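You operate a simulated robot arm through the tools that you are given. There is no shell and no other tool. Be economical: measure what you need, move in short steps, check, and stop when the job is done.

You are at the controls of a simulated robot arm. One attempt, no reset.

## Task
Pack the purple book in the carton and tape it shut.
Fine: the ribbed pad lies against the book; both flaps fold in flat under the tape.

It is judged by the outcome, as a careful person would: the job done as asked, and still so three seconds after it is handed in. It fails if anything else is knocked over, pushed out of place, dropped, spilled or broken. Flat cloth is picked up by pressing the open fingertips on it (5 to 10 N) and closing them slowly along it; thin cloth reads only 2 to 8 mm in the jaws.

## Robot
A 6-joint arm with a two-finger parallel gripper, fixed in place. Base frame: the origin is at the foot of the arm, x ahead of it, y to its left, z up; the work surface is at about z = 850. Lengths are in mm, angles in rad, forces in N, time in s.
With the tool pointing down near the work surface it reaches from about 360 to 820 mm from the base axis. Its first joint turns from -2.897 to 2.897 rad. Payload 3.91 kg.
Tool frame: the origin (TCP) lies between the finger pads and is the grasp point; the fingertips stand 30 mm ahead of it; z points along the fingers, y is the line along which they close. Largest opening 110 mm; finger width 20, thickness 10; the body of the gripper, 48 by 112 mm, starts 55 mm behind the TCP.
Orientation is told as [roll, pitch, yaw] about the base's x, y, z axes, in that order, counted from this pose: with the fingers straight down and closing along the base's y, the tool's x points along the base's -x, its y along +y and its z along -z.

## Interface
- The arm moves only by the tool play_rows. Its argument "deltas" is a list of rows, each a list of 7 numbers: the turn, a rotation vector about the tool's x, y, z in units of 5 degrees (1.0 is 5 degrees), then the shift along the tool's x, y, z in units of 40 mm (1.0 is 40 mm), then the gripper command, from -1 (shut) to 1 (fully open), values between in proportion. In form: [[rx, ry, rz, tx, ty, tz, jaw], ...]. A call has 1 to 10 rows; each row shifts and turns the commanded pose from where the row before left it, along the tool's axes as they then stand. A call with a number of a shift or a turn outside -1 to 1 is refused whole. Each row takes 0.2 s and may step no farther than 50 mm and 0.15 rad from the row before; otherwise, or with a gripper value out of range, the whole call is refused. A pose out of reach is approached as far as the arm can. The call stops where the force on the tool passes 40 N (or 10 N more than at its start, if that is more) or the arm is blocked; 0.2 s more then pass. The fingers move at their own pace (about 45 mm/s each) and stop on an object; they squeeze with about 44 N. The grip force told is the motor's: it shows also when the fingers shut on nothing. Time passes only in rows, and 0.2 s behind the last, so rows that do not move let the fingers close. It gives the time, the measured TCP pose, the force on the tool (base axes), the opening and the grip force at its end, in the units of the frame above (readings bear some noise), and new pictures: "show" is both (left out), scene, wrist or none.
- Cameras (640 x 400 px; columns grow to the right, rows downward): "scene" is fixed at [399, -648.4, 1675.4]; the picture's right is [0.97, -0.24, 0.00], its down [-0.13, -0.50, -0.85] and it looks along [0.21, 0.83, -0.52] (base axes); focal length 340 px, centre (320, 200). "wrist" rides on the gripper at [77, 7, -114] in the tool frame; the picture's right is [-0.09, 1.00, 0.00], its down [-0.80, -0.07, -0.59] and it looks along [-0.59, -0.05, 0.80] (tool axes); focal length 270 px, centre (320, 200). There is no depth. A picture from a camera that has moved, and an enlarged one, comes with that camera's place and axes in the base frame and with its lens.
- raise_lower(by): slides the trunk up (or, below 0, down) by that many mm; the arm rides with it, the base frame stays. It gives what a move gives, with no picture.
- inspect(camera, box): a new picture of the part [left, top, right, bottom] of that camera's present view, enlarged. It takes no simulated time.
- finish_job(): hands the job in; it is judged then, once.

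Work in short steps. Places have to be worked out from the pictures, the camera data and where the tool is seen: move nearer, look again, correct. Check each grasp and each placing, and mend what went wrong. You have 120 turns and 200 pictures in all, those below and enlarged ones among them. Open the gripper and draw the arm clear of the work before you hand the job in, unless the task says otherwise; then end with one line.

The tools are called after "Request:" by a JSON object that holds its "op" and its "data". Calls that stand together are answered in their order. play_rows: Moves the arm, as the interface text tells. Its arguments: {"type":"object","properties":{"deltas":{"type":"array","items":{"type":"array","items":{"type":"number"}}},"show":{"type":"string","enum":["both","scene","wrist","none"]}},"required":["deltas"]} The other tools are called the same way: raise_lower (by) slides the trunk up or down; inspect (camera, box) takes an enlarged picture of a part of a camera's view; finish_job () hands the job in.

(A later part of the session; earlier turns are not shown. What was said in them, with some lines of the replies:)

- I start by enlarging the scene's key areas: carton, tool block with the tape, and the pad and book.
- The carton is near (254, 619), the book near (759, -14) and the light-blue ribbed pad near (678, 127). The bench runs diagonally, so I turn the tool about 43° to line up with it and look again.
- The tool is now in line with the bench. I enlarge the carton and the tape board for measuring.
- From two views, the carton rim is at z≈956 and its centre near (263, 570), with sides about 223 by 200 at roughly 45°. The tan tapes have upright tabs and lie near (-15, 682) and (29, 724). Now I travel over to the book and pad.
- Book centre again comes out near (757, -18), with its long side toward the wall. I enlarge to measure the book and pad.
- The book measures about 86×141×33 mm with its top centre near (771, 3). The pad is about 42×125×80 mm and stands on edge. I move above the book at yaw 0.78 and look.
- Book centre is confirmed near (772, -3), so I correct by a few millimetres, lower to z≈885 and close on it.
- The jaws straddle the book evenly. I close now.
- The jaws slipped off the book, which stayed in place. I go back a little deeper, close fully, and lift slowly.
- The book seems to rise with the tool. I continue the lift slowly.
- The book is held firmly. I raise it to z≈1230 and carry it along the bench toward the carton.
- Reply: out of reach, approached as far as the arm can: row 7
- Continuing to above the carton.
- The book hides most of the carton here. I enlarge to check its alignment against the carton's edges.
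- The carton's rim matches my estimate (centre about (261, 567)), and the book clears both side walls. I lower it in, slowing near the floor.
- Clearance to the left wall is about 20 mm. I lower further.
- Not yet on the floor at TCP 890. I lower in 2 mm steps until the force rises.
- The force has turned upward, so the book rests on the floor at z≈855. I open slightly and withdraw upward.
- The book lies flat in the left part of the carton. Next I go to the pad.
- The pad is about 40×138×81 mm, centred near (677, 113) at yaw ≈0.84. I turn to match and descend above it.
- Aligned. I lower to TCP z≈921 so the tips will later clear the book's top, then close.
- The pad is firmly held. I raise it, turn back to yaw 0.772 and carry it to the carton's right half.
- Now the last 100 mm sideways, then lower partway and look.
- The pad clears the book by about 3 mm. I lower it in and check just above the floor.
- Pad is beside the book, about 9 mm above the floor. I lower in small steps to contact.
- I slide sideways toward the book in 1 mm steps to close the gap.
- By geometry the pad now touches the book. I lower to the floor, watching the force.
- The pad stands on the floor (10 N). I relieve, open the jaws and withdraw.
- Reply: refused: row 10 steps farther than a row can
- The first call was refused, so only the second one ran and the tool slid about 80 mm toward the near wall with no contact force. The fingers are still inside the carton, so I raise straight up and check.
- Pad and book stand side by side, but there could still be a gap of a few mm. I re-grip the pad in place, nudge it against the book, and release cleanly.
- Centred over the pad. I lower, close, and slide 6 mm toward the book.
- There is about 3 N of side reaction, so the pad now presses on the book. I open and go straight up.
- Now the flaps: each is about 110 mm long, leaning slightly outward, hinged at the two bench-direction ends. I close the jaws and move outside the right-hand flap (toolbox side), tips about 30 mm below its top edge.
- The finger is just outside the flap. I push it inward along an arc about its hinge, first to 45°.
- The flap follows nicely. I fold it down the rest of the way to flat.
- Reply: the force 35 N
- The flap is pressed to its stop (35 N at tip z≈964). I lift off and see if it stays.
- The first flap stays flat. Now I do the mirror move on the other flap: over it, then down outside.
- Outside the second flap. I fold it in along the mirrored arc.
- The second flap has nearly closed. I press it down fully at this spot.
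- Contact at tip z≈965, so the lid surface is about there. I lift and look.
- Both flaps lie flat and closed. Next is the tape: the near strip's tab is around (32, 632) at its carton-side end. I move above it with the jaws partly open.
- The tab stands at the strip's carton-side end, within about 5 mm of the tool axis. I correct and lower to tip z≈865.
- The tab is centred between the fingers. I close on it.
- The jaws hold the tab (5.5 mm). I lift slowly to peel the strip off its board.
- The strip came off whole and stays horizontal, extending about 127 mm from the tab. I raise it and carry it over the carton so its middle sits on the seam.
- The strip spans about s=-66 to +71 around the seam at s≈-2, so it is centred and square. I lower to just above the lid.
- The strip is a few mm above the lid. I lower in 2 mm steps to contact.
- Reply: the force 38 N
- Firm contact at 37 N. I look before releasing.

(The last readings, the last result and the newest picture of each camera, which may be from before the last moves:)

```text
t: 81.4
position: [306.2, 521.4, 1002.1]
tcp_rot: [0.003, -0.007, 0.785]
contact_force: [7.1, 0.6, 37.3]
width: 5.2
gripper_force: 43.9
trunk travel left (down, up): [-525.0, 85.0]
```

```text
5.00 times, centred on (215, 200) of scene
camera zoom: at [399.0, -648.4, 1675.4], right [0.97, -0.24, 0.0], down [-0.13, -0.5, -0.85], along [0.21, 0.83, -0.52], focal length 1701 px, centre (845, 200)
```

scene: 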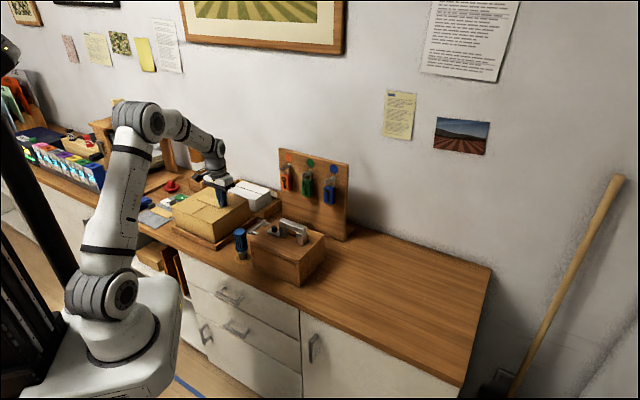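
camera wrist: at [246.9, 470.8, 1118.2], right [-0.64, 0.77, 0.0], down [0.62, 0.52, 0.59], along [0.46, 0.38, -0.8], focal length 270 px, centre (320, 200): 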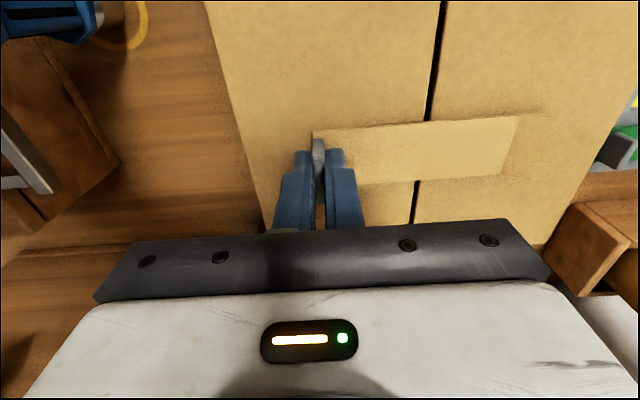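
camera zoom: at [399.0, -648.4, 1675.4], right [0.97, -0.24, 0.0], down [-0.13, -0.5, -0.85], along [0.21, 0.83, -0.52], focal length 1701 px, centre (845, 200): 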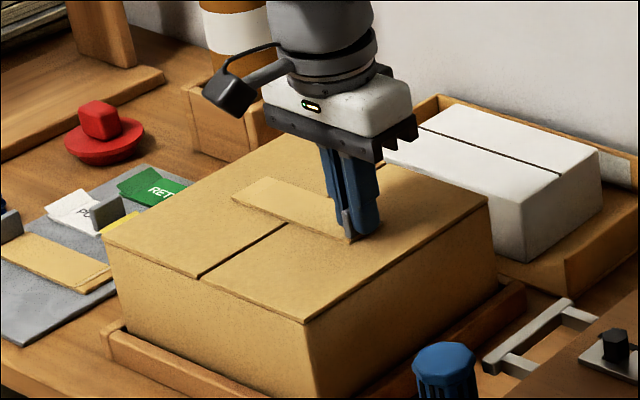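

The strip lies flat across the seam, end lip flattened too. I release the tab and go straight up.

Request:
{"op": "play_rows", "data": {"deltas": [[0, 0, 0, 0, 0, -0.06, -0.6], [0, 0, 0, 0, 0, 0, -0.4], [0, 0, 0, 0, 0, -0.1, -0.4], [0, 0, 0, 0, 0, -0.3, -0.4], [0, 0, 0, 0, 0, -0.6, -0.4], [0, 0, 0, 0, 0, -0.9, -0.4], [0, 0, 0, 0, 0, -0.5, -0.4]], "show": "both"}}

Request:
{"op": "inspect", "data": {"camera": "scene", "box": [160, 160, 270, 240]}}

```text
t: 83.0
position: [305.5, 522.8, 1095.1]
tcp_rot: [0.001, 0.002, 0.787]
contact_force: [-0.1, 0.2, 0.7]
width: 33.2
gripper_force: 0.0
trunk travel left (down, up): [-525.0, 85.0]
camera wrist: at [245.7, 471.9, 1211.3], right [-0.64, 0.77, 0.0], down [0.62, 0.52, 0.59], along [0.46, 0.38, -0.8], focal length 270 px, centre (320, 200)
```

scene: 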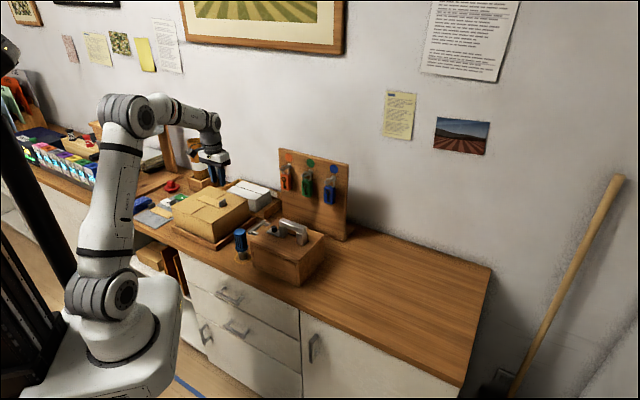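
wrist: 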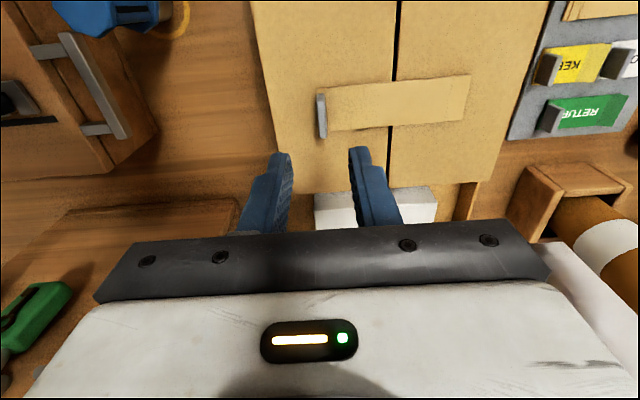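

```text
5.00 times, centred on (215, 200) of scene
camera zoom: at [399.0, -648.4, 1675.4], right [0.97, -0.24, 0.0], down [-0.13, -0.5, -0.85], along [0.21, 0.83, -0.52], focal length 1701 px, centre (845, 200)
```

zoom: 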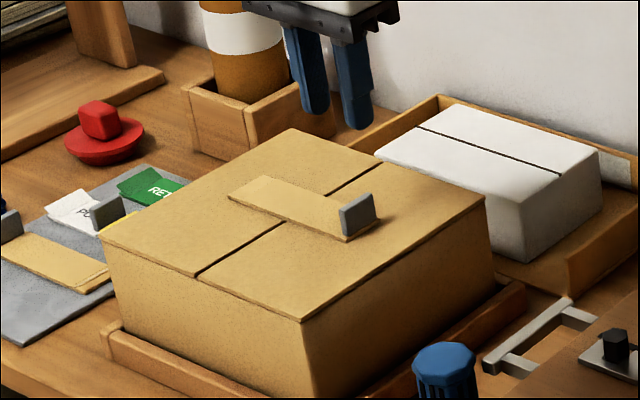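

The tape lies across the seam. I press it down with closed fingertips on the far side and over the seam for a secure bond.

Request:
{"op": "play_rows", "data": {"deltas": [[0, 0, 0, 0, 0.9, 0, -1], [0, 0, 0, 0, 0.9, 0, -1], [0, 0, 0, 0, 0.8, 0.4, -1], [0, 0, 0, 0, 0, 0.8, -1], [0, 0, 0, 0, 0, 0.8, -1], [0, 0, 0, 0, 0, 0.3, -1], [0, 0, 0, 0, 0, 0.1, -1], [0, 0, 0, 0, 0, 0.06, -1], [0, 0, 0, 0, 0, 0.06, -1]], "show": "none"}}

```text
t: 85.0
position: [232.4, 594.4, 997.4]
tcp_rot: [0.003, -0.006, 0.786]
contact_force: [0.9, 4.2, 22.9]
width: 0.0
gripper_force: 37.9
trunk travel left (down, up): [-525.0, 85.0]
```

Pressed at 23 N on the far side. Next I press over the seam.

Request:
{"op": "play_rows", "data": {"deltas": [[0, 0, 0, 0, 0, -0.3, -1], [0, 0, 0, 0, -0.5, -0.1, -1], [0, 0, 0, 0, -0.5, 0, -1], [0, 0, 0, 0, 0, 0.25, -1], [0, 0, 0, 0, 0, 0.1, -1], [0, 0, 0, 0, 0, 0.05, -1]], "show": "none"}}

```text
t: 86.4
position: [260.7, 567.1, 999.0]
tcp_rot: [0.002, -0.006, 0.786]
contact_force: [-1.1, 1.5, 22.5]
width: 0.0
gripper_force: 37.9
trunk travel left (down, up): [-525.0, 85.0]
```

Pressed there too. I raise, open, and draw the arm clear toward the robot to check the result.

Request:
{"op": "play_rows", "data": {"deltas": [[0, 0, 0, 0, 0, -0.3, -1], [0, 0, 0, 0, 0, -0.9, -1], [0, 0, 0, 0, 0, -1, -1], [0, 0, 0, 0, 0, -1, 0], [0, 0, 0, 0.5, 0, -0.8, 1], [0, 0, 0, 0.9, 0, -0.4, 1], [0, 0, 0, 0.9, 0, 0, 1], [0, 0, 0, 0.9, 0, 0, 1], [0, 0, 0, 0.5, 0, 0, 1]], "show": "both"}}

Request:
{"op": "inspect", "data": {"camera": "scene", "box": [160, 160, 270, 240]}}

Request:
{"op": "inspect", "data": {"camera": "wrist", "box": [180, 40, 480, 230]}}

```text
t: 88.4
position: [156.4, 461.1, 1172.7]
tcp_rot: [0.0, 0.001, 0.786]
contact_force: [-0.3, 0.1, -0.1]
width: 110.0
gripper_force: 0.1
trunk travel left (down, up): [-525.0, 85.0]
camera wrist: at [96.1, 411.2, 1287.7], right [-0.64, 0.77, 0.0], down [0.62, 0.52, 0.59], along [0.46, 0.38, -0.8], focal length 270 px, centre (320, 200)
```

scene: 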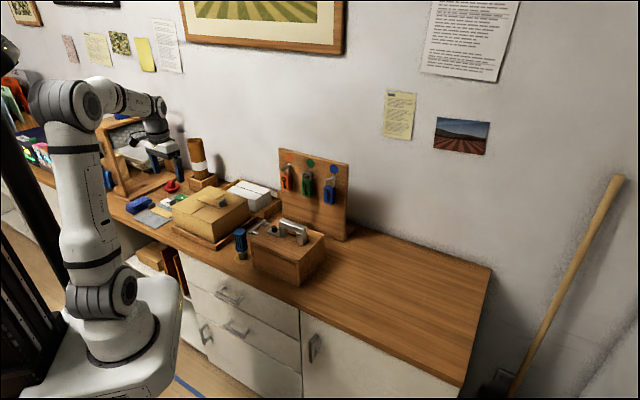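
wrist: 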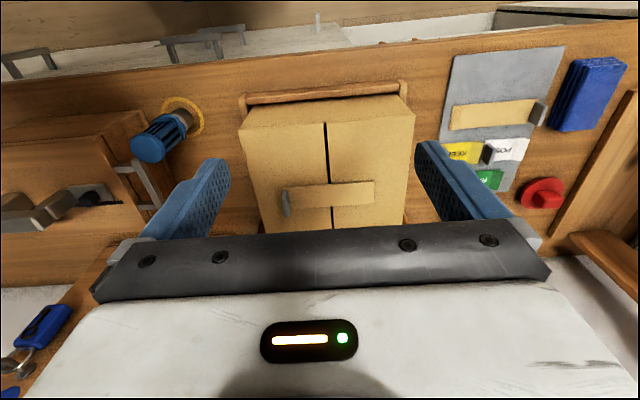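

```text
5.00 times, centred on (215, 200) of scene
camera zoom: at [399.0, -648.4, 1675.4], right [0.97, -0.24, 0.0], down [-0.13, -0.5, -0.85], along [0.21, 0.83, -0.52], focal length 1701 px, centre (845, 200)
```

zoom: 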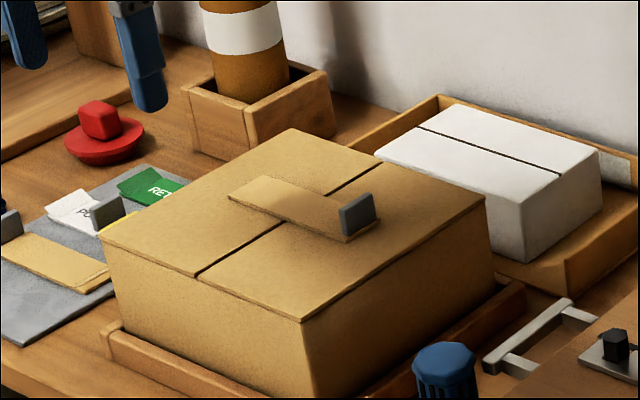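

```text
2.11 times, centred on (330, 135) of wrist
camera zoom: at [96.1, 411.2, 1287.7], right [-0.64, 0.77, 0.0], down [0.62, 0.52, 0.59], along [0.46, 0.38, -0.8], focal length 569 px, centre (299, 337)
```

zoom: 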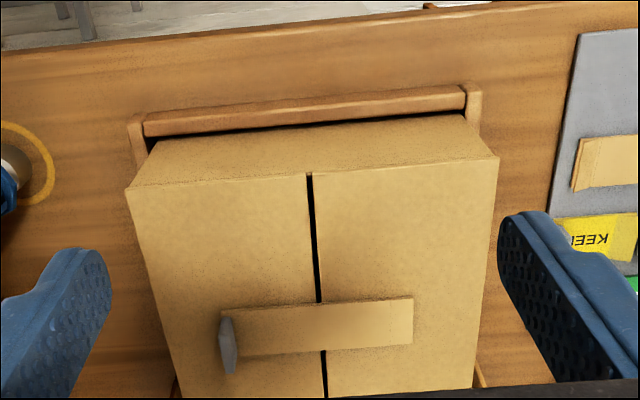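

The carton is shut: both flaps lie flat with the tape stuck across the seam, nothing else has moved, and the arm is clear with the jaws open. I hand in the job.

Request:
{"op": "finish_job", "data": {}}

```text
The job is handed in.
```

The purple book is in the carton with the ribbed pad standing against it. Both flaps are folded flat, and one tape strip across the seam holds them shut.
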